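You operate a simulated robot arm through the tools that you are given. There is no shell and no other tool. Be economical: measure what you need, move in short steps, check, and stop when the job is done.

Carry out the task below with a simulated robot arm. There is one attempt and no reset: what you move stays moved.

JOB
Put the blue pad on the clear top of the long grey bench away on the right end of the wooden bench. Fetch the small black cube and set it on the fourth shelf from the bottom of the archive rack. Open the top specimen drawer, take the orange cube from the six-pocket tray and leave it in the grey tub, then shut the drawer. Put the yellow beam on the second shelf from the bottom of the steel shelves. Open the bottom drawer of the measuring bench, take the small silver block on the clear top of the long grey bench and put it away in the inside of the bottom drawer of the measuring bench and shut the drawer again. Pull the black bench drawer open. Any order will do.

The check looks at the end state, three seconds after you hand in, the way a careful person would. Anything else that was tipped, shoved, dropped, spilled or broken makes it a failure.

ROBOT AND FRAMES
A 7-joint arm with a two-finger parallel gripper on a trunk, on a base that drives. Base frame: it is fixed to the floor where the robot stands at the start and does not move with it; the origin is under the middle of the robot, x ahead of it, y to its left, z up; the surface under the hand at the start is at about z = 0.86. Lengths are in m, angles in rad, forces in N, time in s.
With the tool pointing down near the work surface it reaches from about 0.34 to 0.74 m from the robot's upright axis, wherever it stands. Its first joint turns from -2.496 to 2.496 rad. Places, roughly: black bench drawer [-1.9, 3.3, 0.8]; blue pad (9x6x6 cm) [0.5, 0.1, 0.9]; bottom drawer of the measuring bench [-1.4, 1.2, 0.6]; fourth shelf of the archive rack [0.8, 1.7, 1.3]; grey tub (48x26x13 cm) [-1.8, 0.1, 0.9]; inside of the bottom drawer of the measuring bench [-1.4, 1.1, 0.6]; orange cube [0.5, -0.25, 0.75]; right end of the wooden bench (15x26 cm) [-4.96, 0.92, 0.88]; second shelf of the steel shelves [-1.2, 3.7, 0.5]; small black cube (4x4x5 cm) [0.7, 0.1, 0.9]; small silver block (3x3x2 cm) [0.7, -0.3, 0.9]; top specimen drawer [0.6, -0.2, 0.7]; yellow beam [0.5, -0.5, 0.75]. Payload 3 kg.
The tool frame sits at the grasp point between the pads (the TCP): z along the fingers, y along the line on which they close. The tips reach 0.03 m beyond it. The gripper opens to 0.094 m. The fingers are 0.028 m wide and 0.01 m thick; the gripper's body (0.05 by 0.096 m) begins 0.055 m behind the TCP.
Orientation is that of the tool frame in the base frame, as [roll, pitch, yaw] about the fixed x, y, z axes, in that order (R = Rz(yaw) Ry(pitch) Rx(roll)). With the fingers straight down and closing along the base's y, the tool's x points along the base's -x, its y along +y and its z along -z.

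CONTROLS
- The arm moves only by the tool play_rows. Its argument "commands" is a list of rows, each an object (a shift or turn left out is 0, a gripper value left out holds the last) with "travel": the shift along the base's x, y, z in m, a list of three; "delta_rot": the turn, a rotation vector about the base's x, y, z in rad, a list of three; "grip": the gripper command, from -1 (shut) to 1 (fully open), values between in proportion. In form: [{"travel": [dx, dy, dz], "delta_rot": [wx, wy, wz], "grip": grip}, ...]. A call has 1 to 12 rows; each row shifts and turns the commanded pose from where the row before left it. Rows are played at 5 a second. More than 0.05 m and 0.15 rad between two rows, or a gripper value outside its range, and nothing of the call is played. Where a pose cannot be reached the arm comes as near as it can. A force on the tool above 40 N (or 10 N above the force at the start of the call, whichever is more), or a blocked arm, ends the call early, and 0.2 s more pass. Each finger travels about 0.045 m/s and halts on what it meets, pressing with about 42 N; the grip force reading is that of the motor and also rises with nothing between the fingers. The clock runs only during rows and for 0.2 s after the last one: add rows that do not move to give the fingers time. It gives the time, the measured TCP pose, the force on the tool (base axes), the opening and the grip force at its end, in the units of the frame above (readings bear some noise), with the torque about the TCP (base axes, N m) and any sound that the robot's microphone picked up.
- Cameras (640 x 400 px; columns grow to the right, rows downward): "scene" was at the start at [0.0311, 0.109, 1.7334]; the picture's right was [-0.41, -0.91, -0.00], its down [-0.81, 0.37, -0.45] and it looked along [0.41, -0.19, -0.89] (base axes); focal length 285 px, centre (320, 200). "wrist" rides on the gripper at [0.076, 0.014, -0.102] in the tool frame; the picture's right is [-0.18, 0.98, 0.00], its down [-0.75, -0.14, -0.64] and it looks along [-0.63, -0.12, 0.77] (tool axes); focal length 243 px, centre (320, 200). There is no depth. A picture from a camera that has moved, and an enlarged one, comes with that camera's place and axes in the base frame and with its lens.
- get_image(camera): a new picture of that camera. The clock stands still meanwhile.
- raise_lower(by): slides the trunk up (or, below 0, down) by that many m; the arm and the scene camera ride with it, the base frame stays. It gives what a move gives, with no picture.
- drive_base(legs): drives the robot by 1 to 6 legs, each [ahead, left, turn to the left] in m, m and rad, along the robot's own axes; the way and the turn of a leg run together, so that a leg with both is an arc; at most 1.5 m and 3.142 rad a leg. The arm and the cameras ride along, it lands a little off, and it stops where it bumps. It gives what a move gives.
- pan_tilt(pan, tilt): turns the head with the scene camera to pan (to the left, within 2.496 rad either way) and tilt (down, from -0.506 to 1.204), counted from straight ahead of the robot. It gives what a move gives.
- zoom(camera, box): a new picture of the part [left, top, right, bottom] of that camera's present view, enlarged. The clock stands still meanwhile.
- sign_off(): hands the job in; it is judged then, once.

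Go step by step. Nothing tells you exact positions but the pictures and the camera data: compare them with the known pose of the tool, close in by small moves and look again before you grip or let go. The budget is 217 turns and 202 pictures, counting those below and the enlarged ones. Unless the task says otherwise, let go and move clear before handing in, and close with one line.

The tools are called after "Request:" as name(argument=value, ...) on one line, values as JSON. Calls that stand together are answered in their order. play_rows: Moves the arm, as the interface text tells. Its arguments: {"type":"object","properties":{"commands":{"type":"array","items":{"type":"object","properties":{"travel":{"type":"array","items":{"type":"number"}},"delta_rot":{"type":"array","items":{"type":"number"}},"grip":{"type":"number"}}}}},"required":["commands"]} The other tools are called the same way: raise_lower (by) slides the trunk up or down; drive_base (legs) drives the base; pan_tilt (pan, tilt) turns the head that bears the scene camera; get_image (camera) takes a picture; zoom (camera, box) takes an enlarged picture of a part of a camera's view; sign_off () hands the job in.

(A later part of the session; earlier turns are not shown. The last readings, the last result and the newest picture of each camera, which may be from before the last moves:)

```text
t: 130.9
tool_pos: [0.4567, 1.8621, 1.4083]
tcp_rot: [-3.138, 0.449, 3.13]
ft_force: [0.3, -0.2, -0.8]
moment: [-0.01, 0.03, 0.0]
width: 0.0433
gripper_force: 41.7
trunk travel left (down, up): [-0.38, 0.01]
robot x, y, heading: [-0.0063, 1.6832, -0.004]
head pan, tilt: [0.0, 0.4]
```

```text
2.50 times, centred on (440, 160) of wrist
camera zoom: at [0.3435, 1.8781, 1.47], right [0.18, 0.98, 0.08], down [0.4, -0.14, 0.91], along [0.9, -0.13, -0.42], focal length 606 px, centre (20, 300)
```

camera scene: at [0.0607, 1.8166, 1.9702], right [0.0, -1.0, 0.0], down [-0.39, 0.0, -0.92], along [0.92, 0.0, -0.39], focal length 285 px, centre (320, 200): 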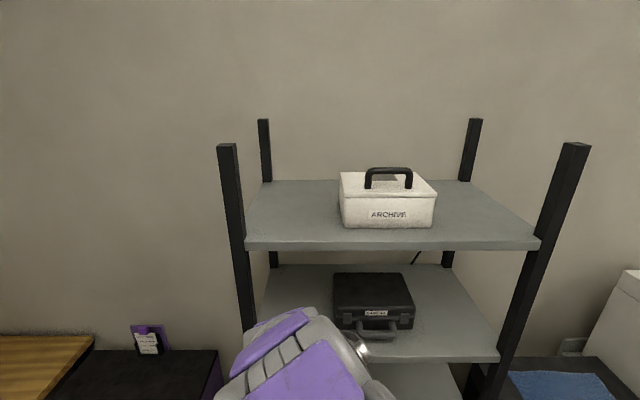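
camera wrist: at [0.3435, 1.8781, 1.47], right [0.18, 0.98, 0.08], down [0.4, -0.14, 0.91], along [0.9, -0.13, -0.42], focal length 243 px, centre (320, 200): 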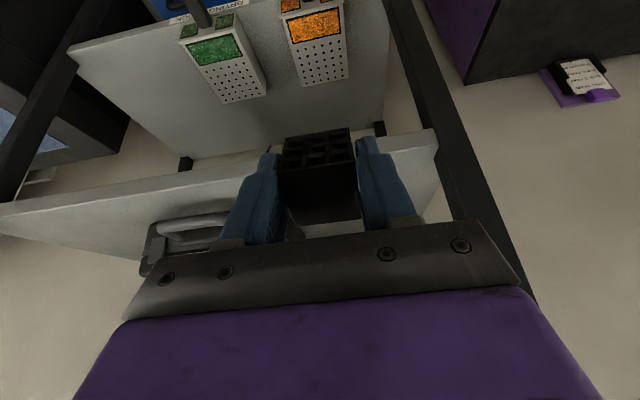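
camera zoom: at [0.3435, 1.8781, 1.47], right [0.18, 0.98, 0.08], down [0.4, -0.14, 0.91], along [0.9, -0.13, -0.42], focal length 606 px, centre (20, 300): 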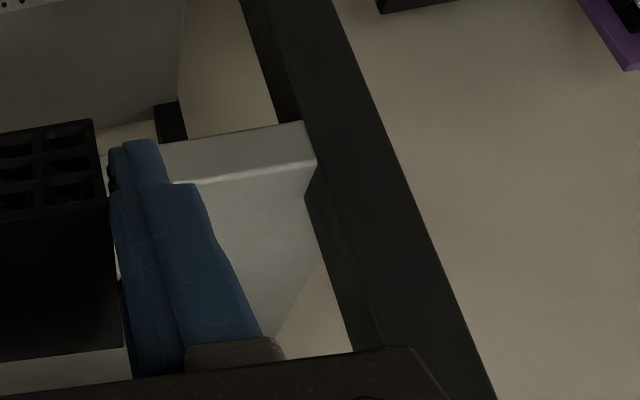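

Shelf front edge is at x≈0.583, z≈1.31. I move the cube in 17 cm above the shelf.

Request:
play_rows(commands=[{"travel": [0.01, 0, 0]}, {"travel": [0.02, 0, 0]}, {"travel": [0.02, 0, 0]}, {"travel": [0.02, 0, 0]}, {"travel": [0.02, 0, 0]}, {"travel": [0.02, 0, 0]}, {"travel": [0.02, 0, 0]}, {"travel": [0.02, 0, 0]}, {"travel": [0.015, 0, 0]}, {"travel": [0.01, 0, 0]}, {}])

Request:
get_image(camera="scene")

Request:
get_image(camera="wrist")

```text
t: 133.3
tool_pos: [0.6313, 1.8664, 1.4108]
tcp_rot: [-3.135, 0.449, 3.13]
ft_force: [-0.3, 0.1, -0.1]
moment: [-0.04, -0.02, -0.01]
width: 0.0434
gripper_force: 42.4
trunk travel left (down, up): [-0.38, 0.01]
robot x, y, heading: [-0.0022, 1.6822, -0.003]
head pan, tilt: [0.0, 0.4]
```

```text
130 pictures are left
camera scene: at [0.0619, 1.8239, 1.9697], right [0.0, -1.0, 0.0], down [-0.39, 0.0, -0.92], along [0.92, 0.0, -0.39], focal length 285 px, centre (320, 200)
```

scene: 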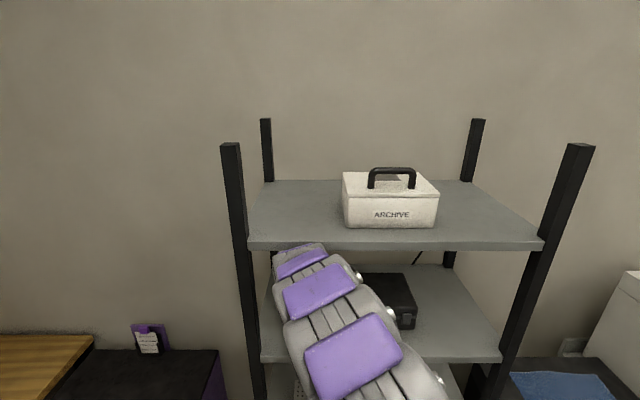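

```text
129 pictures are left
camera wrist: at [0.5175, 1.8826, 1.47], right [0.18, 0.98, 0.07], down [0.4, -0.14, 0.91], along [0.9, -0.13, -0.42], focal length 243 px, centre (320, 200)
```

wrist: 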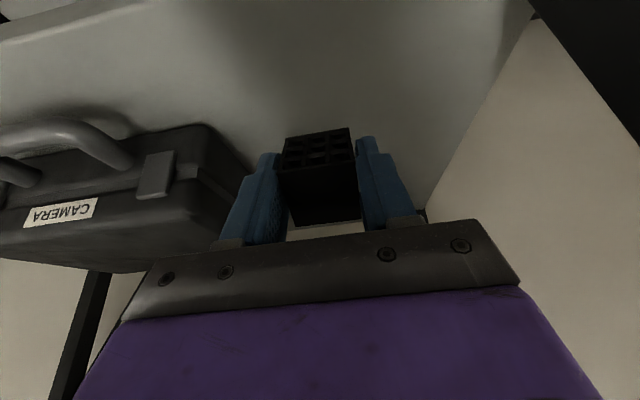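

Clear of the case and upper shelf. I lower until contact.

Request:
play_rows(commands=[{"travel": [0, 0, -0.015]}, {"travel": [0, 0, -0.015]}, {"travel": [0, 0, -0.01]}, {"travel": [0, 0, -0.005]}, {"travel": [0, 0, -0.004]}, {"travel": [0, 0, -0.004]}, {}])

Request:
get_image(camera="wrist")

```text
t: 134.9
tool_pos: [0.6305, 1.8674, 1.3602]
tcp_rot: [-3.137, 0.457, 3.13]
ft_force: [2.8, 1.1, 28.7]
moment: [-0.06, -0.23, 0.01]
width: 0.0434
gripper_force: 42.4
trunk travel left (down, up): [-0.38, 0.01]
robot x, y, heading: [-0.0042, 1.6832, -0.003]
head pan, tilt: [0.0, 0.4]
```

```text
128 pictures are left
camera wrist: at [0.5171, 1.8821, 1.4192], right [0.18, 0.98, 0.08], down [0.39, -0.14, 0.91], along [0.9, -0.13, -0.41], focal length 243 px, centre (320, 200)
```

wrist: 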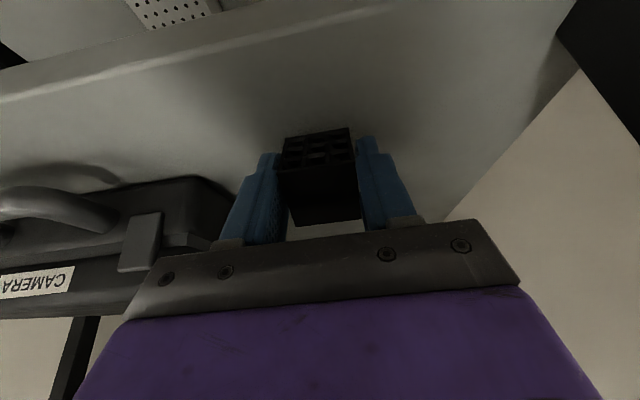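

Contact. I unload slightly, open, then withdraw back and up.

Request:
play_rows(commands=[{"travel": [0, 0, 0.003]}, {"grip": 0.3}, {}, {}, {"grip": 0.8}, {}, {}])

Request:
get_image(camera="wrist")

```text
t: 136.5
tool_pos: [0.6312, 1.8664, 1.3603]
tcp_rot: [-3.134, 0.449, 3.131]
ft_force: [0.6, 0.1, 1.0]
moment: [0.01, 0.0, 0.0]
width: 0.0846
gripper_force: 0.1
trunk travel left (down, up): [-0.38, 0.01]
robot x, y, heading: [-0.0087, 1.68, -0.007]
head pan, tilt: [0.0, 0.4]
```

```text
127 pictures are left
camera wrist: at [0.5177, 1.8821, 1.4196], right [0.18, 0.98, 0.07], down [0.4, -0.14, 0.91], along [0.9, -0.13, -0.42], focal length 243 px, centre (320, 200)
```

wrist: 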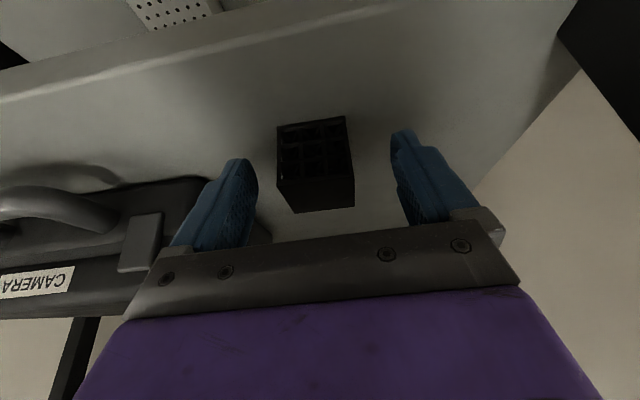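

The cube stands flat on the shelf. I withdraw straight back.

Request:
play_rows(commands=[{"travel": [-0.01, 0, 0.01]}, {"travel": [-0.02, 0, 0.015]}, {"travel": [-0.03, 0, 0.01]}, {"travel": [-0.04, 0, 0]}, {"travel": [-0.04, 0, 0]}, {"travel": [-0.04, 0, 0]}, {"travel": [-0.03, 0, 0]}])

Request:
get_image(camera="wrist")

Request:
get_image(camera="scene")

```text
t: 138.1
tool_pos: [0.4187, 1.8658, 1.3948]
tcp_rot: [-3.135, 0.448, 3.132]
ft_force: [-0.4, -0.1, 0.0]
moment: [0.03, 0.01, 0.02]
width: 0.0846
gripper_force: 0.1
trunk travel left (down, up): [-0.38, 0.01]
robot x, y, heading: [-0.0049, 1.6827, -0.002]
head pan, tilt: [0.0, 0.4]
```

```text
126 pictures are left
camera wrist: at [0.3064, 1.882, 1.454], right [0.18, 0.98, 0.08], down [0.4, -0.14, 0.91], along [0.9, -0.13, -0.42], focal length 243 px, centre (320, 200)
```

wrist: 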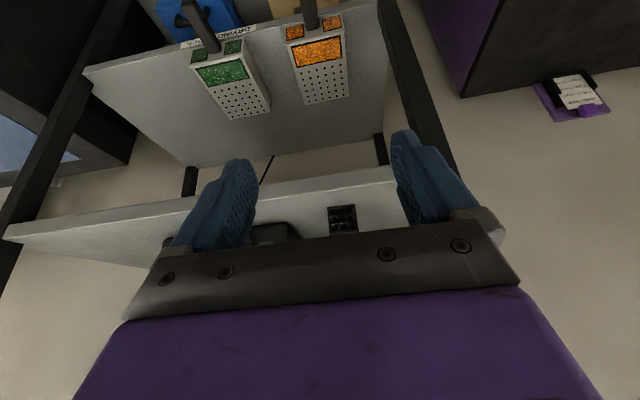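

```text
125 pictures are left
camera scene: at [0.058, 1.8234, 1.9698], right [0.0, -1.0, 0.0], down [-0.39, 0.0, -0.92], along [0.92, 0.0, -0.39], focal length 285 px, centre (320, 200)
```

scene: 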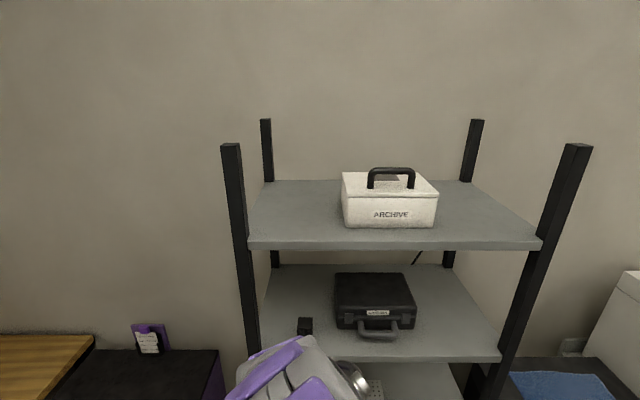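

The cube is on the fourth shelf. Next I back away and look toward the measuring bench behind.

Request:
drive_base(legs=[[-0.4, 0.25, 0]])

Request:
pan_tilt(pan=-2.49, tilt=0.6)

Request:
get_image(camera="scene")

Request:
pan_tilt(pan=2.3, tilt=0.45)

Request:
get_image(camera="scene")

```text
t: 140.9
tool_pos: [0.0177, 2.1133, 1.3948]
tcp_rot: [-3.14, 0.449, 3.131]
ft_force: [1.1, 0.1, 0.6]
moment: [-0.01, 0.01, -0.01]
width: 0.0844
gripper_force: 0.0
trunk travel left (down, up): [-0.38, 0.01]
robot x, y, heading: [-0.4078, 1.9341, -0.004]
head pan, tilt: [0.0, 0.4]
```

```text
t: 143.2
tool_pos: [0.0166, 2.1135, 1.3947]
tcp_rot: [-3.139, 0.448, 3.132]
ft_force: [0.1, -0.7, -0.1]
moment: [0.0, -0.03, 0.02]
width: 0.0848
gripper_force: 0.0
trunk travel left (down, up): [-0.38, 0.01]
robot x, y, heading: [-0.4075, 1.9344, 0.0]
head pan, tilt: [-2.491, 0.6]
```

```text
124 pictures are left
camera scene: at [-0.5062, 2.0203, 1.9518], right [-0.61, 0.79, 0.0], down [0.45, 0.34, -0.83], along [-0.66, -0.5, -0.56], focal length 285 px, centre (320, 200)
```

scene: 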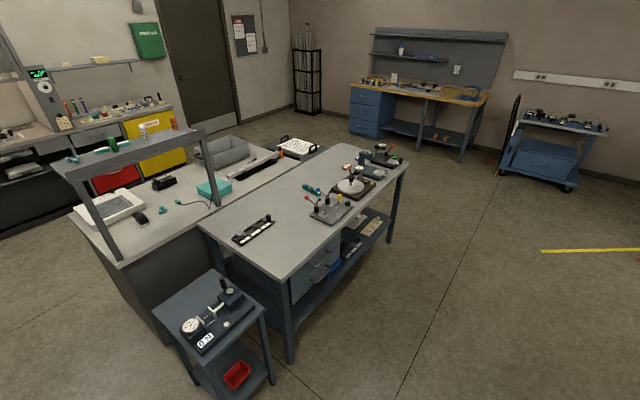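

```text
t: 147.0
tool_pos: [0.0178, 2.1128, 1.3949]
tcp_rot: [-3.137, 0.449, 3.131]
ft_force: [0.5, 0.0, 0.1]
moment: [-0.01, -0.01, 0.0]
width: 0.0843
gripper_force: 0.1
trunk travel left (down, up): [-0.38, 0.01]
robot x, y, heading: [-0.4079, 1.9318, 0.004]
head pan, tilt: [2.3, 0.45]
```

```text
123 pictures are left
camera scene: at [-0.4972, 2.1423, 1.9651], right [0.75, 0.67, 0.0], down [0.29, -0.33, -0.9], along [-0.6, 0.67, -0.44], focal length 285 px, centre (320, 200)
```

scene: 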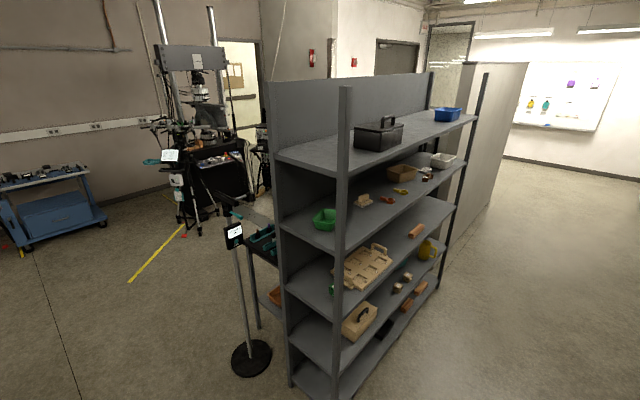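

The measuring bench's drawers are on its north face, and the steel shelves open to the east. Zooming on the measuring drawers.

Request:
pan_tilt(pan=-2.49, tilt=0.8)

Request:
zoom(camera="scene", box=[180, 100, 440, 300])

```text
t: 150.8
tool_pos: [0.0164, 2.1134, 1.3951]
tcp_rot: [-3.14, 0.45, 3.131]
ft_force: [0.4, 0.1, 0.5]
moment: [0.03, 0.0, 0.0]
width: 0.0846
gripper_force: 0.0
trunk travel left (down, up): [-0.38, 0.01]
robot x, y, heading: [-0.408, 1.9311, -0.004]
head pan, tilt: [-2.491, 0.799]
```

```text
2.00 times, centred on (310, 200) of scene
camera zoom: at [-0.5001, 2.0246, 1.9349], right [-0.61, 0.8, 0.0], down [0.57, 0.43, -0.7], along [-0.56, -0.42, -0.72], focal length 570 px, centre (340, 200)
```

zoom: 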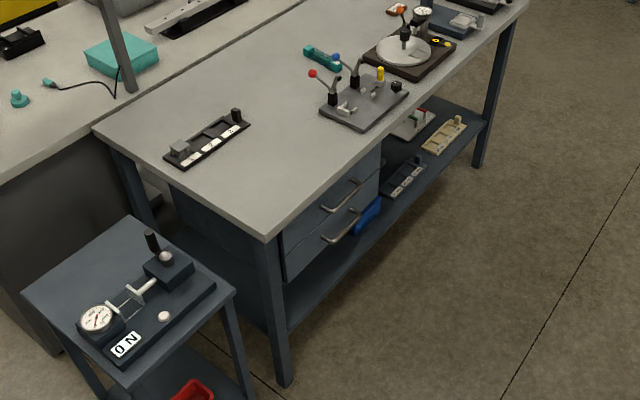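

I turn to face south and drive to stand in front of the measuring bench drawers.

Request:
drive_base(legs=[[0, 0, -1.571], [-0.15, -1.2, 0]])

Request:
pan_tilt(pan=0.2, tilt=0.8)

Request:
get_image(camera="scene")

Request:
get_image(camera="wrist")

```text
t: 160.8
tool_pos: [-1.4306, 1.6643, 1.3942]
tcp_rot: [-3.139, 0.448, 1.558]
ft_force: [-0.8, -0.5, -0.6]
moment: [0.0, -0.01, -0.01]
width: 0.0849
gripper_force: 0.0
trunk travel left (down, up): [-0.38, 0.01]
robot x, y, heading: [-1.6101, 2.0902, -1.571]
head pan, tilt: [-2.491, 0.799]
```

```text
t: 163.2
tool_pos: [-1.4326, 1.6651, 1.3962]
tcp_rot: [-3.141, 0.449, 1.558]
ft_force: [-0.2, -0.3, -0.2]
moment: [-0.02, -0.03, 0.02]
width: 0.0844
gripper_force: 0.1
trunk travel left (down, up): [-0.38, 0.01]
robot x, y, heading: [-1.6118, 2.093, -1.572]
head pan, tilt: [0.201, 0.799]
```

```text
121 pictures are left
camera scene: at [-1.4528, 2.0365, 1.9346], right [-0.98, -0.2, 0.0], down [-0.14, 0.7, -0.7], along [0.14, -0.68, -0.72], focal length 285 px, centre (320, 200)
```

scene: 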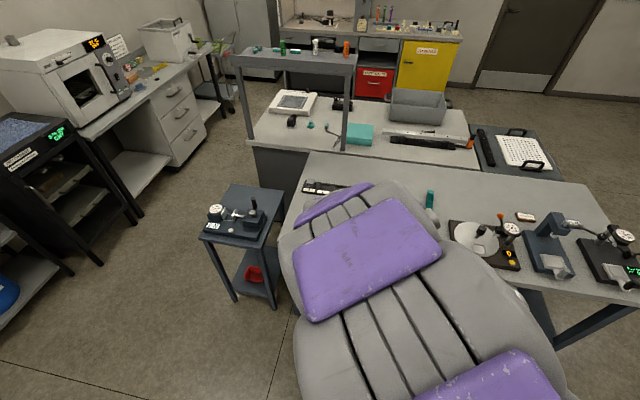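

```text
120 pictures are left
camera wrist: at [-1.4174, 1.7777, 1.4547], right [0.98, -0.18, 0.08], down [-0.14, -0.4, 0.91], along [-0.13, -0.9, -0.42], focal length 243 px, centre (320, 200)
```

wrist: 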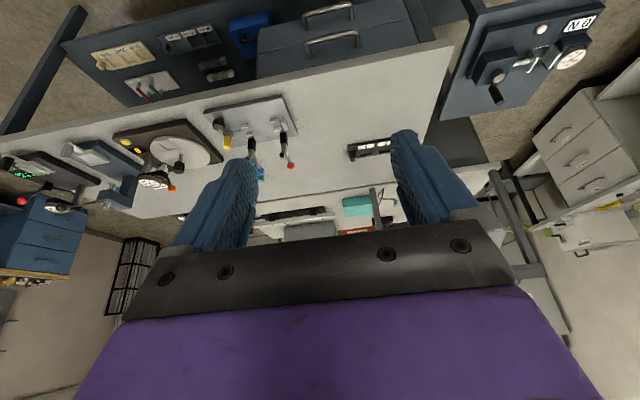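

Bottom handle bar is at about (-1.415,1.33,0.60). I swing the tool to horizontal, then roll it.

Request:
play_rows(commands=[{"travel": [0, 0, -0.03], "delta_rot": [-0.14, 0, 0]}, {"travel": [0, 0, -0.03], "delta_rot": [-0.14, 0, 0]}, {"travel": [0, 0, -0.03], "delta_rot": [-0.14, 0, 0]}, {"travel": [0, 0, -0.03], "delta_rot": [-0.14, 0, 0]}, {"travel": [0, 0, -0.03], "delta_rot": [-0.14, 0, 0]}, {"travel": [0, 0, -0.03], "delta_rot": [-0.14, 0, 0]}, {"travel": [0, 0, -0.03], "delta_rot": [-0.14, 0, 0]}, {"travel": [0, 0, -0.03], "delta_rot": [-0.142, 0, 0]}])

Request:
play_rows(commands=[{"delta_rot": [0, -0.1428, 0]}, {"delta_rot": [0, -0.1428, 0]}, {"delta_rot": [0, -0.1428, 0]}, {"delta_rot": [0, -0.1428, 0]}, {"delta_rot": [0, -0.1428, 0]}, {"delta_rot": [0, -0.1428, 0]}, {"delta_rot": [0, -0.1428, 0]}, {"delta_rot": [0, -0.1428, 0]}, {"delta_rot": [0, -0.1428, 0]}, {"delta_rot": [0, -0.1428, 0]}, {"delta_rot": [0, -0.1428, 0], "grip": 0.2}])

Request:
raise_lower(by=-0.38)

Request:
get_image(camera="wrist")

```text
t: 165.0
tool_pos: [-1.3381, 1.6205, 1.3174]
tcp_rot: [3.087, 1.179, 1.532]
ft_force: [0.0, -0.2, -0.1]
moment: [0.08, -0.01, 0.03]
width: 0.0847
gripper_force: 0.1
out of reach, approached as far as the arm can: row 2, 3, 4, 5, 6, 7, 8
trunk travel left (down, up): [-0.38, 0.01]
robot x, y, heading: [-1.6099, 2.0893, -1.573]
head pan, tilt: [0.201, 0.799]
```

```text
t: 167.4
tool_pos: [-1.4093, 1.515, 1.5039]
tcp_rot: [1.662, 0.22, 0.397]
ft_force: [-0.5, -0.4, 1.7]
moment: [0.02, -0.01, 0.03]
width: 0.0565
gripper_force: 0.1
out of reach, approached as far as the arm can: row 1, 2, 3, 4, 5, 6, 7, 8, 9, 10
trunk travel left (down, up): [-0.38, 0.01]
robot x, y, heading: [-1.6115, 2.0929, -1.571]
head pan, tilt: [0.201, 0.799]
```

```text
t: 171.0
tool_pos: [-1.3978, 1.5159, 1.1218]
tcp_rot: [1.662, 0.229, 0.398]
ft_force: [-0.4, -0.4, -0.1]
moment: [-0.02, -0.04, -0.02]
width: 0.0562
gripper_force: 0.0
trunk travel left (down, up): [0.0, 0.39]
robot x, y, heading: [-1.6125, 2.0881, -1.573]
head pan, tilt: [0.201, 0.799]
```

```text
119 pictures are left
camera wrist: at [-1.3649, 1.6396, 1.1289], right [0.07, -0.07, 0.99], down [-0.95, 0.31, 0.09], along [-0.31, -0.95, -0.04], focal length 243 px, centre (320, 200)
```

wrist: 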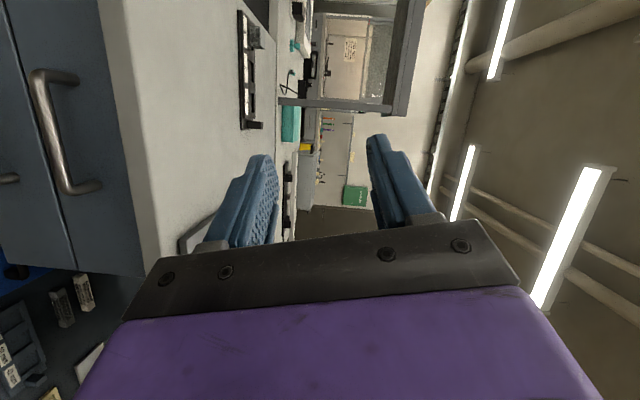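

The arm was too folded to hold the pose; I correct the orientation now that the trunk is low, a little farther out.

Request:
play_rows(commands=[{"travel": [-0.005, -0.01, -0.02], "delta_rot": [-0.0113, -0.0618, -0.097]}, {"travel": [-0.005, -0.01, -0.02], "delta_rot": [-0.0113, -0.0618, -0.097]}, {"travel": [-0.005, -0.01, -0.02], "delta_rot": [-0.0113, -0.0618, -0.097]}, {"travel": [-0.002, -0.01, -0.02], "delta_rot": [-0.0113, -0.0618, -0.097]}])

Request:
get_image(camera="wrist")

```text
t: 172.0
tool_pos: [-1.4157, 1.4765, 1.0405]
tcp_rot: [1.573, -0.003, -0.004]
ft_force: [-0.1, -0.2, 0.2]
moment: [0.01, -0.01, 0.0]
width: 0.0564
gripper_force: 0.0
trunk travel left (down, up): [0.0, 0.39]
robot x, y, heading: [-1.6131, 2.0876, -1.573]
head pan, tilt: [0.201, 0.799]
```

```text
118 pictures are left
camera wrist: at [-1.3398, 1.5776, 1.0556], right [-0.19, 0.0, 0.98], down [-0.75, 0.65, -0.14], along [-0.63, -0.76, -0.12], focal length 243 px, centre (320, 200)
```

wrist: 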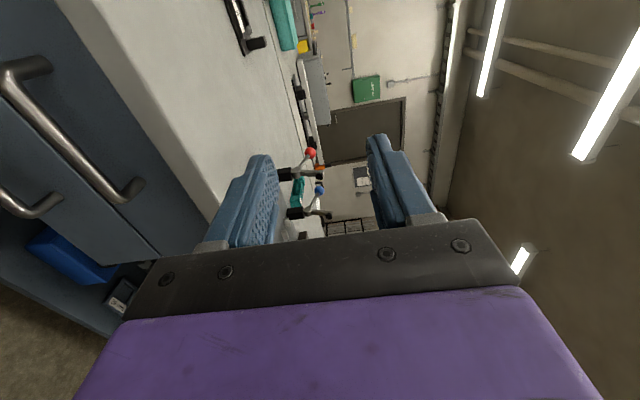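

I descend in front of the handles and re-measure.

Request:
play_rows(commands=[{"travel": [0.008, 0, -0.045]}, {"travel": [0, 0, -0.045]}, {"travel": [0, 0, -0.045]}, {"travel": [0, 0, -0.045]}, {"travel": [0, 0, -0.045]}, {"travel": [0, 0, -0.045]}, {"travel": [0, 0, -0.045]}])

Request:
get_image(camera="wrist")

```text
t: 173.6
tool_pos: [-1.4067, 1.4754, 0.728]
tcp_rot: [1.569, -0.002, -0.003]
ft_force: [0.0, -0.2, 0.6]
moment: [-0.02, -0.01, -0.01]
width: 0.0562
gripper_force: 0.0
trunk travel left (down, up): [0.0, 0.39]
robot x, y, heading: [-1.6101, 2.0904, -1.577]
head pan, tilt: [0.201, 0.799]
```

```text
117 pictures are left
camera wrist: at [-1.3313, 1.5775, 0.7418], right [-0.19, 0.0, 0.98], down [-0.75, 0.64, -0.14], along [-0.63, -0.77, -0.12], focal length 243 px, centre (320, 200)
```

wrist: 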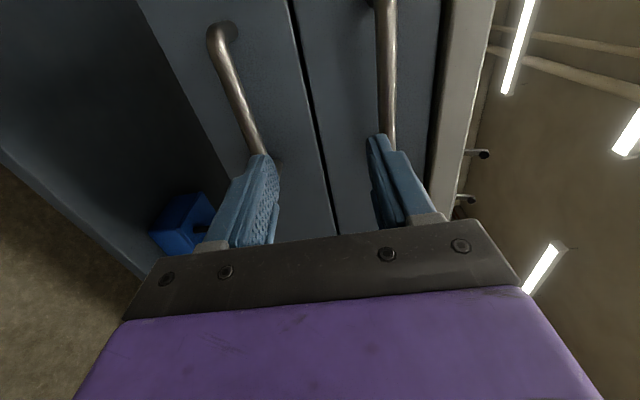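

Lower bar: y≈1.355, z≈0.657. I line up and look.

Request:
play_rows(commands=[{"travel": [0, 0, -0.036]}, {"travel": [0, 0, -0.035]}, {"travel": [0, -0.03, 0]}, {"travel": [0, -0.03, 0]}, {}])

Request:
get_image(camera="wrist")

```text
t: 174.8
tool_pos: [-1.4069, 1.4171, 0.6556]
tcp_rot: [1.571, -0.003, -0.003]
ft_force: [0.5, 0.3, 0.5]
moment: [-0.01, 0.0, -0.03]
width: 0.0564
gripper_force: 0.2
trunk travel left (down, up): [0.0, 0.39]
robot x, y, heading: [-1.6122, 2.0915, -1.574]
head pan, tilt: [0.201, 0.799]
```

```text
116 pictures are left
camera wrist: at [-1.3328, 1.5183, 0.6714], right [-0.19, 0.0, 0.98], down [-0.75, 0.64, -0.14], along [-0.63, -0.77, -0.12], focal length 243 px, centre (320, 200)
```

wrist: 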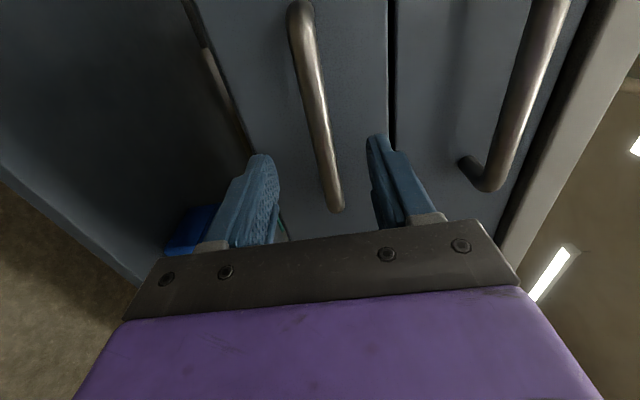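

Aligned. I move in and grip the bar.

Request:
play_rows(commands=[{"travel": [0, -0.03, 0.002]}, {"travel": [0, -0.027, 0.001]}, {"grip": -0.6}, {}, {}, {"grip": -1}, {}, {}])

Request:
get_image(camera="wrist")

```text
t: 176.6
tool_pos: [-1.4084, 1.3606, 0.6586]
tcp_rot: [1.572, -0.003, 0.0]
ft_force: [1.9, 1.0, -12.8]
moment: [0.02, 0.2, -0.17]
width: 0.0206
gripper_force: 44.3
trunk travel left (down, up): [0.0, 0.39]
robot x, y, heading: [-1.6129, 2.0938, -1.571]
head pan, tilt: [0.201, 0.799]
```

```text
115 pictures are left
camera wrist: at [-1.3324, 1.4617, 0.6734], right [-0.19, 0.0, 0.98], down [-0.75, 0.64, -0.14], along [-0.63, -0.77, -0.12], focal length 243 px, centre (320, 200)
```

wrist: 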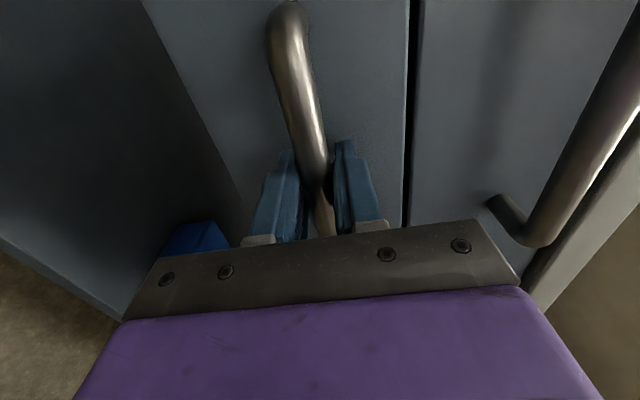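

Gripped. I pull the drawer out by driving back.

Request:
drive_base(legs=[[-0.26, 0, 0]])

Request:
get_image(camera="wrist")

Request:
get_image(camera="scene")

```text
t: 178.5
tool_pos: [-1.4079, 1.6182, 0.6587]
tcp_rot: [1.572, -0.004, -0.001]
ft_force: [-4.1, 2.0, -21.1]
moment: [0.04, 0.17, -0.17]
width: 0.0203
gripper_force: 44.3
trunk travel left (down, up): [0.0, 0.39]
robot x, y, heading: [-1.6137, 2.3496, -1.566]
head pan, tilt: [0.201, 0.799]
```

```text
114 pictures are left
camera wrist: at [-1.3321, 1.7196, 0.6734], right [-0.19, 0.0, 0.98], down [-0.75, 0.64, -0.14], along [-0.63, -0.77, -0.12], focal length 243 px, centre (320, 200)
```

wrist: 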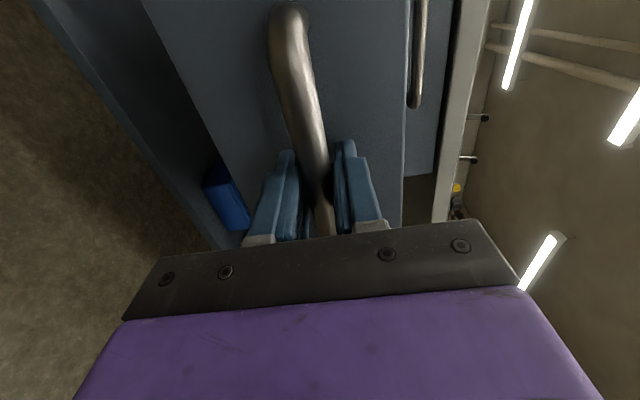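

```text
113 pictures are left
camera scene: at [-1.4516, 2.2888, 1.5541], right [-0.98, -0.2, 0.0], down [-0.14, 0.71, -0.69], along [0.14, -0.68, -0.72], focal length 285 px, centre (320, 200)
```

scene: 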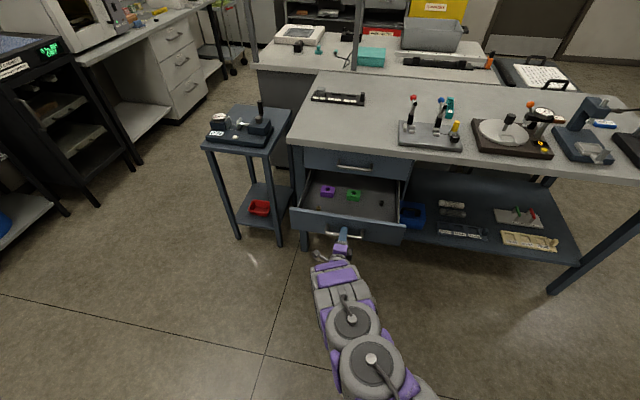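

The drawer is open with room inside. I let go, back off, and look north for the black bench.

Request:
play_rows(commands=[{"grip": 0}, {}, {}, {"travel": [0, 0.04, 0]}, {"travel": [0, 0.04, 0]}, {"travel": [0, 0.03, 0]}, {"travel": [0, 0, 0.045]}, {"travel": [0, 0, 0.045]}, {"travel": [0, 0, 0.045]}])

Request:
raise_lower(by=0.2)

Request:
pan_tilt(pan=-2.4, tilt=0.6)

Request:
get_image(camera="scene")

Request:
pan_tilt(pan=2.4, tilt=0.6)

Request:
get_image(camera="scene")

```text
t: 180.5
tool_pos: [-1.4106, 1.7299, 0.7982]
tcp_rot: [1.568, -0.008, -0.002]
ft_force: [-0.2, -0.9, 0.0]
moment: [-0.04, 0.07, 0.04]
width: 0.047
gripper_force: 0.1
trunk travel left (down, up): [0.0, 0.39]
robot x, y, heading: [-1.6098, 2.3494, -1.568]
head pan, tilt: [0.201, 0.799]
```

```text
t: 182.7
tool_pos: [-1.4093, 1.7296, 0.9967]
tcp_rot: [1.568, -0.006, 0.001]
ft_force: [-0.3, -1.3, -0.2]
moment: [0.0, 0.02, 0.0]
width: 0.047
gripper_force: 0.0
trunk travel left (down, up): [-0.2, 0.19]
robot x, y, heading: [-1.6121, 2.3514, -1.569]
head pan, tilt: [0.201, 0.799]
```

```text
t: 185.0
tool_pos: [-1.4096, 1.7305, 0.9977]
tcp_rot: [1.569, -0.003, -0.002]
ft_force: [-0.4, 0.5, 0.1]
moment: [-0.03, 0.03, 0.01]
width: 0.0468
gripper_force: 0.0
trunk travel left (down, up): [-0.2, 0.19]
robot x, y, heading: [-1.6134, 2.3475, -1.573]
head pan, tilt: [-2.4, 0.6]
```

```text
112 pictures are left
camera scene: at [-1.5275, 2.4372, 1.7719], right [0.74, 0.68, 0.0], down [0.38, -0.41, -0.83], along [-0.56, 0.61, -0.56], focal length 285 px, centre (320, 200)
```

scene: 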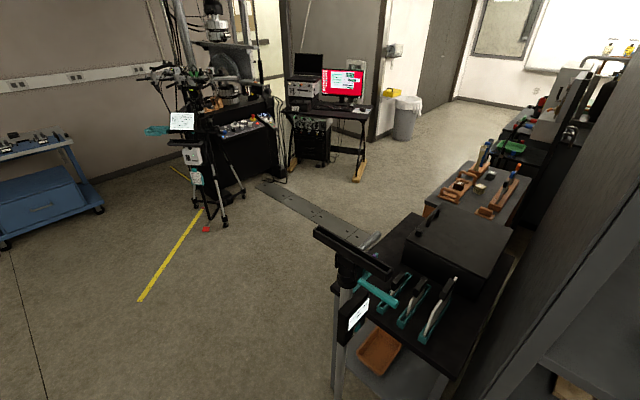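

```text
t: 188.8
tool_pos: [-1.4098, 1.7286, 0.9977]
tcp_rot: [1.57, -0.005, -0.002]
ft_force: [-0.4, -0.4, 0.1]
moment: [0.01, 0.01, 0.02]
width: 0.0471
gripper_force: 0.1
trunk travel left (down, up): [-0.2, 0.19]
robot x, y, heading: [-1.6103, 2.3461, -1.572]
head pan, tilt: [2.4, 0.6]
```

```text
111 pictures are left
camera scene: at [-1.4079, 2.4372, 1.7715], right [0.74, -0.68, 0.0], down [-0.38, -0.41, -0.83], along [0.56, 0.61, -0.56], focal length 285 px, centre (320, 200)
```

scene: 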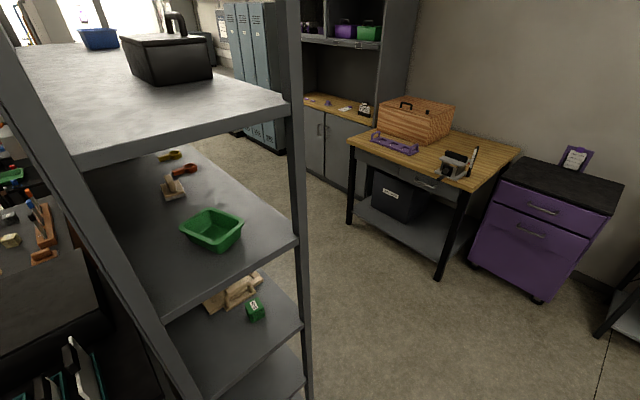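

The black bench backs onto the steel shelves and faces west. I go round to its west side, avoiding the roller stand, and look.

Request:
drive_base(legs=[[0, -1.05, 0], [0, 0, 1.571]])

Request:
pan_tilt(pan=0.7, tilt=0.6)

Request:
get_image(camera="scene")

```text
t: 198.0
tool_pos: [-2.0361, 2.5496, 0.9991]
tcp_rot: [1.57, -0.006, 1.565]
ft_force: [-0.2, 0.9, -0.5]
moment: [0.01, 0.0, 0.01]
width: 0.047
gripper_force: 0.1
trunk travel left (down, up): [-0.2, 0.19]
robot x, y, heading: [-2.6535, 2.3453, -0.005]
head pan, tilt: [2.4, 0.6]
```

```text
t: 199.7
tool_pos: [-2.0361, 2.5492, 0.9981]
tcp_rot: [1.568, -0.006, 1.565]
ft_force: [-0.7, 0.2, 0.1]
moment: [-0.03, 0.01, 0.01]
width: 0.0469
gripper_force: 0.1
trunk travel left (down, up): [-0.2, 0.19]
robot x, y, heading: [-2.6512, 2.3501, -0.006]
head pan, tilt: [0.7, 0.6]
```

```text
110 pictures are left
camera scene: at [-2.6127, 2.5496, 1.7713], right [0.64, -0.77, 0.0], down [-0.44, -0.36, -0.82], along [0.63, 0.53, -0.57], focal length 285 px, centre (320, 200)
```

scene: 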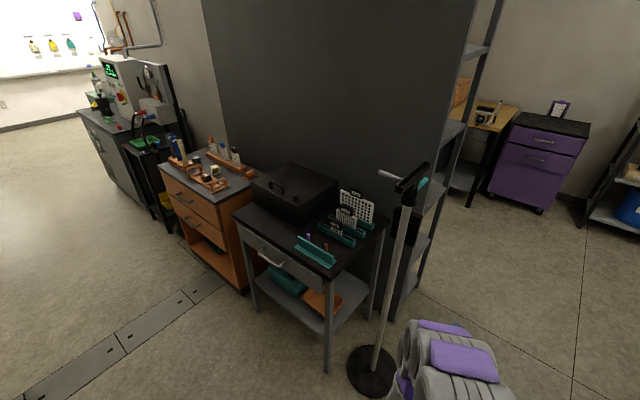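

Handle appears near (-2.04,3.32,0.8). I back a little, shift left past the stand, and look closely.

Request:
drive_base(legs=[[-0.17, 0, 0], [0, 0.77, 0]])

Request:
pan_tilt(pan=0.3, tilt=0.8)

Request:
get_image(camera="scene")

Request:
get_image(camera="wrist")

```text
t: 204.9
tool_pos: [-2.2019, 3.3142, 0.9997]
tcp_rot: [1.567, -0.007, 1.564]
ft_force: [0.1, -0.8, 0.7]
moment: [0.02, -0.02, -0.01]
width: 0.0469
gripper_force: 0.1
trunk travel left (down, up): [-0.2, 0.19]
robot x, y, heading: [-2.8197, 3.1155, -0.005]
head pan, tilt: [0.7, 0.6]
```

```text
t: 205.8
tool_pos: [-2.2032, 3.3135, 1.0002]
tcp_rot: [1.566, -0.011, 1.565]
ft_force: [-0.3, 0.1, -0.7]
moment: [-0.02, -0.02, -0.02]
width: 0.0471
gripper_force: 0.0
trunk travel left (down, up): [-0.2, 0.19]
robot x, y, heading: [-2.8197, 3.1191, -0.007]
head pan, tilt: [0.3, 0.799]
```

```text
109 pictures are left
camera scene: at [-2.7686, 3.284, 1.7545], right [0.29, -0.96, 0.0], down [-0.69, -0.21, -0.7], along [0.67, 0.2, -0.72], focal length 285 px, centre (320, 200)
```

scene: 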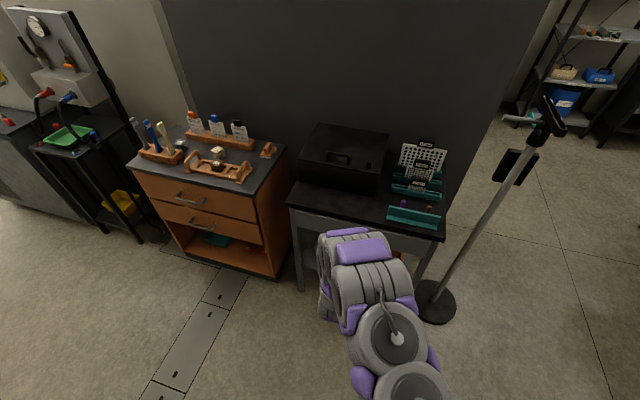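

```text
108 pictures are left
camera wrist: at [-2.306, 3.3906, 1.0147], right [-0.01, -0.19, 0.98], down [-0.65, -0.75, -0.15], along [0.76, -0.64, -0.12], focal length 243 px, centre (320, 200)
```

wrist: 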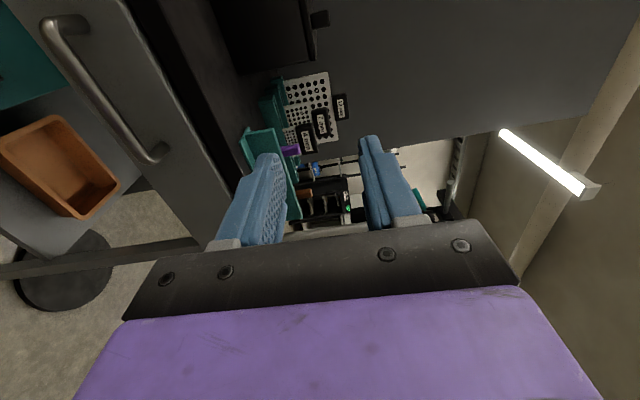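

Handle centre triangulates to (-2.025,3.345,0.771). I lower the trunk and hand to that height.

Request:
raise_lower(by=-0.15)

Request:
play_rows(commands=[{"travel": [0, 0.015, -0.04]}, {"travel": [0, 0.015, -0.038]}, {"travel": [0.03, 0, 0]}, {"travel": [0.03, 0, 0]}, {}])

Request:
get_image(camera="wrist")

```text
t: 207.6
tool_pos: [-2.2029, 3.3144, 0.8504]
tcp_rot: [1.565, -0.009, 1.565]
ft_force: [-0.1, 0.4, 0.2]
moment: [0.0, 0.02, 0.01]
width: 0.0472
gripper_force: 0.1
trunk travel left (down, up): [-0.05, 0.34]
robot x, y, heading: [-2.8205, 3.12, -0.007]
head pan, tilt: [0.3, 0.799]
```

```text
t: 208.8
tool_pos: [-2.1423, 3.3435, 0.7713]
tcp_rot: [1.566, -0.005, 1.563]
ft_force: [0.0, -0.5, -0.9]
moment: [0.01, 0.02, 0.03]
width: 0.0471
gripper_force: 0.1
trunk travel left (down, up): [-0.05, 0.34]
robot x, y, heading: [-2.8183, 3.1185, -0.006]
head pan, tilt: [0.3, 0.799]
```

```text
107 pictures are left
camera wrist: at [-2.2457, 3.4201, 0.7866], right [-0.01, -0.19, 0.98], down [-0.65, -0.75, -0.15], along [0.76, -0.64, -0.12], focal length 243 px, centre (320, 200)
```

wrist: 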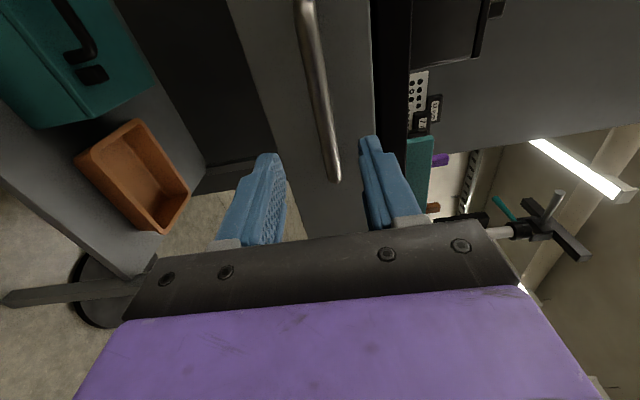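

Aligned. I move in and grip.

Request:
play_rows(commands=[{"travel": [0.035, 0, 0.001]}, {"travel": [0.035, 0, 0.001]}, {"travel": [0.034, 0, 0]}, {"grip": -0.6}, {}, {}, {"grip": -1}, {}, {}])

Request:
get_image(camera="wrist")

```text
t: 210.8
tool_pos: [-2.0395, 3.3435, 0.775]
tcp_rot: [1.561, -0.009, 1.563]
ft_force: [2.2, 1.0, 24.6]
moment: [-0.62, 0.1, -0.02]
width: 0.0203
gripper_force: 45.2
trunk travel left (down, up): [-0.05, 0.34]
robot x, y, heading: [-2.8183, 3.1179, -0.005]
head pan, tilt: [0.3, 0.799]
```

```text
106 pictures are left
camera wrist: at [-2.1429, 3.4199, 0.7898], right [-0.01, -0.19, 0.98], down [-0.65, -0.75, -0.15], along [0.76, -0.64, -0.12], focal length 243 px, centre (320, 200)
```

wrist: 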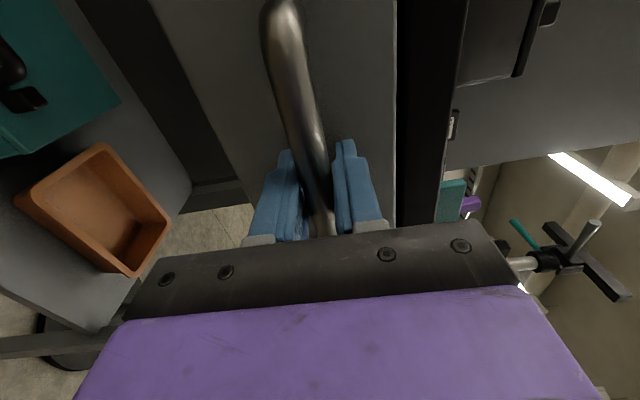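

Gripped; I pull by driving back 0.22.

Request:
drive_base(legs=[[-0.24, 0, 0]])

Request:
pan_tilt(pan=0.15, tilt=0.75)

Request:
get_image(camera="scene")

Request:
get_image(camera="wrist")

```text
t: 212.5
tool_pos: [-2.2841, 3.3431, 0.7752]
tcp_rot: [1.563, -0.011, 1.563]
ft_force: [-0.4, -7.2, 30.6]
moment: [-0.59, 0.03, -0.65]
width: 0.0198
gripper_force: 45.3
trunk travel left (down, up): [-0.05, 0.34]
robot x, y, heading: [-3.0614, 3.1208, -0.005]
head pan, tilt: [0.3, 0.799]
```

```text
t: 213.2
tool_pos: [-2.2817, 3.3438, 0.7755]
tcp_rot: [1.561, -0.009, 1.56]
ft_force: [0.6, -3.8, 21.2]
moment: [-0.6, 0.01, -1.36]
width: 0.0202
gripper_force: 45.1
trunk travel left (down, up): [-0.05, 0.34]
robot x, y, heading: [-3.0602, 3.1163, -0.003]
head pan, tilt: [0.15, 0.75]
```

```text
105 pictures are left
camera scene: at [-3.0095, 3.2705, 1.609], right [0.15, -0.99, 0.0], down [-0.67, -0.1, -0.73], along [0.72, 0.11, -0.68], focal length 285 px, centre (320, 200)
```

scene: 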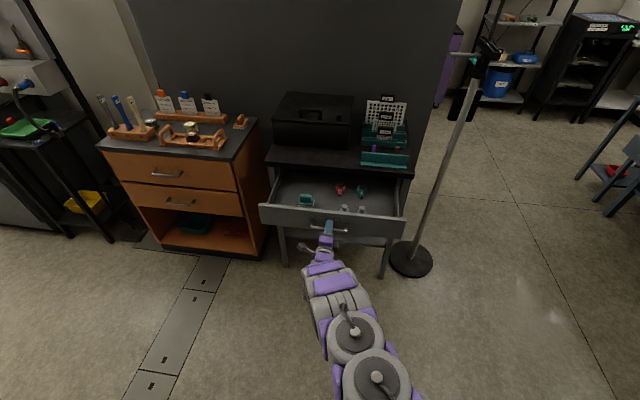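

```text
104 pictures are left
camera wrist: at [-2.3843, 3.4205, 0.7898], right [-0.01, -0.19, 0.98], down [-0.65, -0.75, -0.15], along [0.76, -0.64, -0.12], focal length 243 px, centre (320, 200)
```

wrist: 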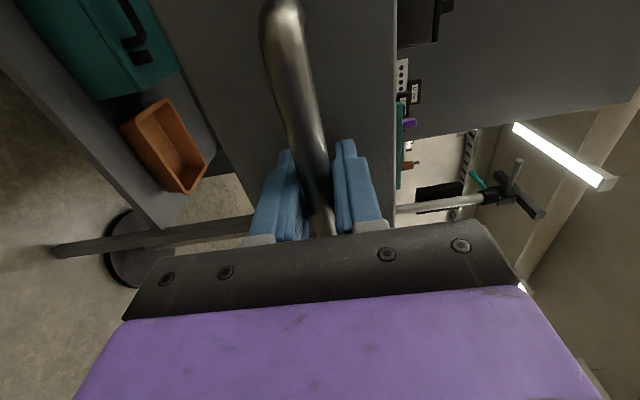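

The black bench drawer is open. I release, back off, and restore the tool to pointing down.

Request:
play_rows(commands=[{"grip": 0}, {}, {}, {"travel": [-0.04, 0, 0]}, {"travel": [-0.04, 0, 0]}, {"travel": [-0.02, 0, 0]}, {}])

Request:
drive_base(legs=[[-0.12, 0, 0], [0, -0.85, 0]])

Request:
raise_lower(by=0.15)

Request:
play_rows(commands=[{"travel": [0, 0, 0.02], "delta_rot": [-0.1428, 0, 0]}, {"travel": [0, 0, 0.02], "delta_rot": [-0.1428, 0, 0]}, {"travel": [0, 0, 0.02], "delta_rot": [-0.1428, 0, 0]}, {"travel": [0, 0, 0.02], "delta_rot": [-0.1428, 0, 0]}, {"travel": [0, 0, 0.02], "delta_rot": [-0.1428, 0, 0]}, {"travel": [0, 0, 0.02], "delta_rot": [-0.1428, 0, 0]}, {"travel": [0, 0, 0.02], "delta_rot": [-0.1428, 0, 0]}, {"delta_rot": [-0.1428, 0, 0]}, {"delta_rot": [-0.1428, 0, 0]}, {"delta_rot": [-0.1428, 0, 0]}, {"delta_rot": [-0.1428, 0, 0]}])

Request:
play_rows(commands=[{"delta_rot": [0, 0.1428, 0]}, {"delta_rot": [0, 0.1428, 0]}, {"delta_rot": [0, 0.1428, 0]}, {"delta_rot": [0, 0.1428, 0]}, {"delta_rot": [0, 0.1428, 0]}, {"delta_rot": [0, 0.1428, 0]}, {"delta_rot": [0, 0.1428, 0]}, {"delta_rot": [0, 0.1428, 0]}, {"delta_rot": [0, 0.1428, 0]}, {"delta_rot": [0, 0.1428, 0]}, {"delta_rot": [0, 0.1428, 0]}])

Request:
get_image(camera="scene")

```text
t: 214.8
tool_pos: [-2.382, 3.3453, 0.7735]
tcp_rot: [1.564, -0.009, 1.563]
ft_force: [0.7, 0.0, 0.4]
moment: [-0.01, -0.01, 0.0]
width: 0.047
gripper_force: 0.0
trunk travel left (down, up): [-0.05, 0.34]
robot x, y, heading: [-3.0611, 3.1211, -0.008]
head pan, tilt: [0.15, 0.75]
```

```text
t: 220.2
tool_pos: [-2.5064, 2.4943, 0.7733]
tcp_rot: [1.564, -0.008, 1.558]
ft_force: [0.5, -0.6, -0.4]
moment: [0.01, 0.01, -0.02]
width: 0.0472
gripper_force: 0.1
trunk travel left (down, up): [-0.05, 0.34]
robot x, y, heading: [-3.1882, 2.275, -0.013]
head pan, tilt: [0.15, 0.75]
```

```text
t: 221.9
tool_pos: [-2.5062, 2.492, 0.924]
tcp_rot: [1.561, -0.011, 1.558]
ft_force: [-0.2, 0.1, -0.1]
moment: [0.03, 0.01, 0.02]
width: 0.0469
gripper_force: 0.1
trunk travel left (down, up): [-0.2, 0.19]
robot x, y, heading: [-3.1873, 2.2707, -0.011]
head pan, tilt: [0.15, 0.75]
```

```text
t: 224.3
tool_pos: [-2.5071, 2.4931, 1.064]
tcp_rot: [0.607, 1.557, 0.616]
ft_force: [0.4, 0.2, 0.4]
moment: [0.04, 0.03, 0.0]
width: 0.0468
gripper_force: 0.0
trunk travel left (down, up): [-0.2, 0.19]
robot x, y, heading: [-3.1893, 2.2693, -0.009]
head pan, tilt: [0.15, 0.75]
```

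```text
t: 226.7
tool_pos: [-2.5318, 2.4789, 1.0859]
tcp_rot: [3.138, 0.013, 3.13]
ft_force: [0.2, 0.0, 0.1]
moment: [-0.04, -0.03, -0.03]
width: 0.0469
gripper_force: 0.1
out of reach, approached as far as the arm can: row 11
trunk travel left (down, up): [-0.2, 0.19]
robot x, y, heading: [-3.1878, 2.2725, -0.007]
head pan, tilt: [0.15, 0.75]
```

```text
103 pictures are left
camera scene: at [-3.1315, 2.4316, 1.7581], right [0.14, -0.99, 0.01], down [-0.68, -0.1, -0.73], along [0.72, 0.1, -0.68], focal length 285 px, centre (320, 200)
```

scene: 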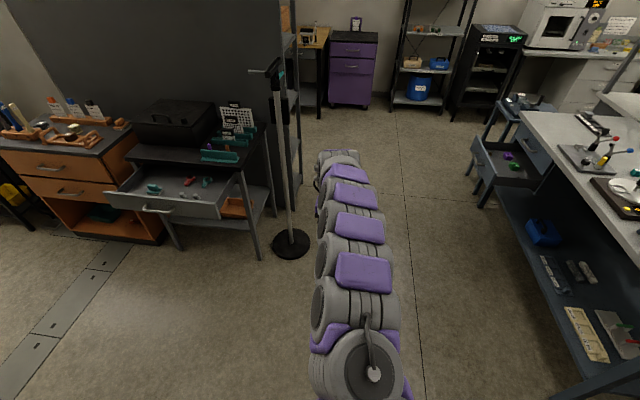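

Both opened drawers look good. I tuck the hand in and drive east, then south to the long bench.

Request:
play_rows(commands=[{"travel": [-0.04, -0.03, 0.01]}, {"travel": [-0.04, -0.03, 0.01]}, {"travel": [-0.04, -0.03, 0.01]}, {"travel": [-0.04, -0.02, 0.01]}])

Request:
drive_base(legs=[[0.5, -0.18, 0.01], [1.2, 0, 0], [1.2, 0, 0]])

Request:
pan_tilt(pan=-0.8, tilt=0.8)

Request:
get_image(camera="scene")

```text
refused: row 1 steps farther than a row can; nothing moved
```

```text
t: 241.2
tool_pos: [0.3645, 2.3202, 1.0854]
tcp_rot: [3.135, 0.012, -3.132]
ft_force: [0.0, -0.4, -0.1]
moment: [0.0, 0.01, 0.03]
width: 0.047
gripper_force: 0.1
trunk travel left (down, up): [-0.2, 0.19]
robot x, y, heading: [-0.2878, 2.1052, 0.01]
head pan, tilt: [0.15, 0.75]
```

```text
t: 242.4
tool_pos: [0.3617, 2.318, 1.0859]
tcp_rot: [3.133, 0.015, -3.131]
ft_force: [0.3, 0.6, -0.3]
moment: [0.02, -0.03, 0.03]
width: 0.0469
gripper_force: 0.1
trunk travel left (down, up): [-0.2, 0.19]
robot x, y, heading: [-0.295, 2.1009, 0.013]
head pan, tilt: [-0.799, 0.799]
```

```text
102 pictures are left
camera scene: at [-0.26, 2.1881, 1.7547], right [-0.71, -0.71, 0.0], down [-0.51, 0.51, -0.7], along [0.49, -0.5, -0.72], focal length 285 px, centre (320, 200)
```

scene: 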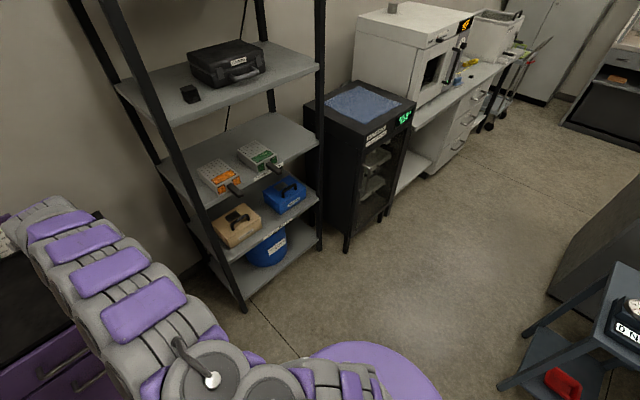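

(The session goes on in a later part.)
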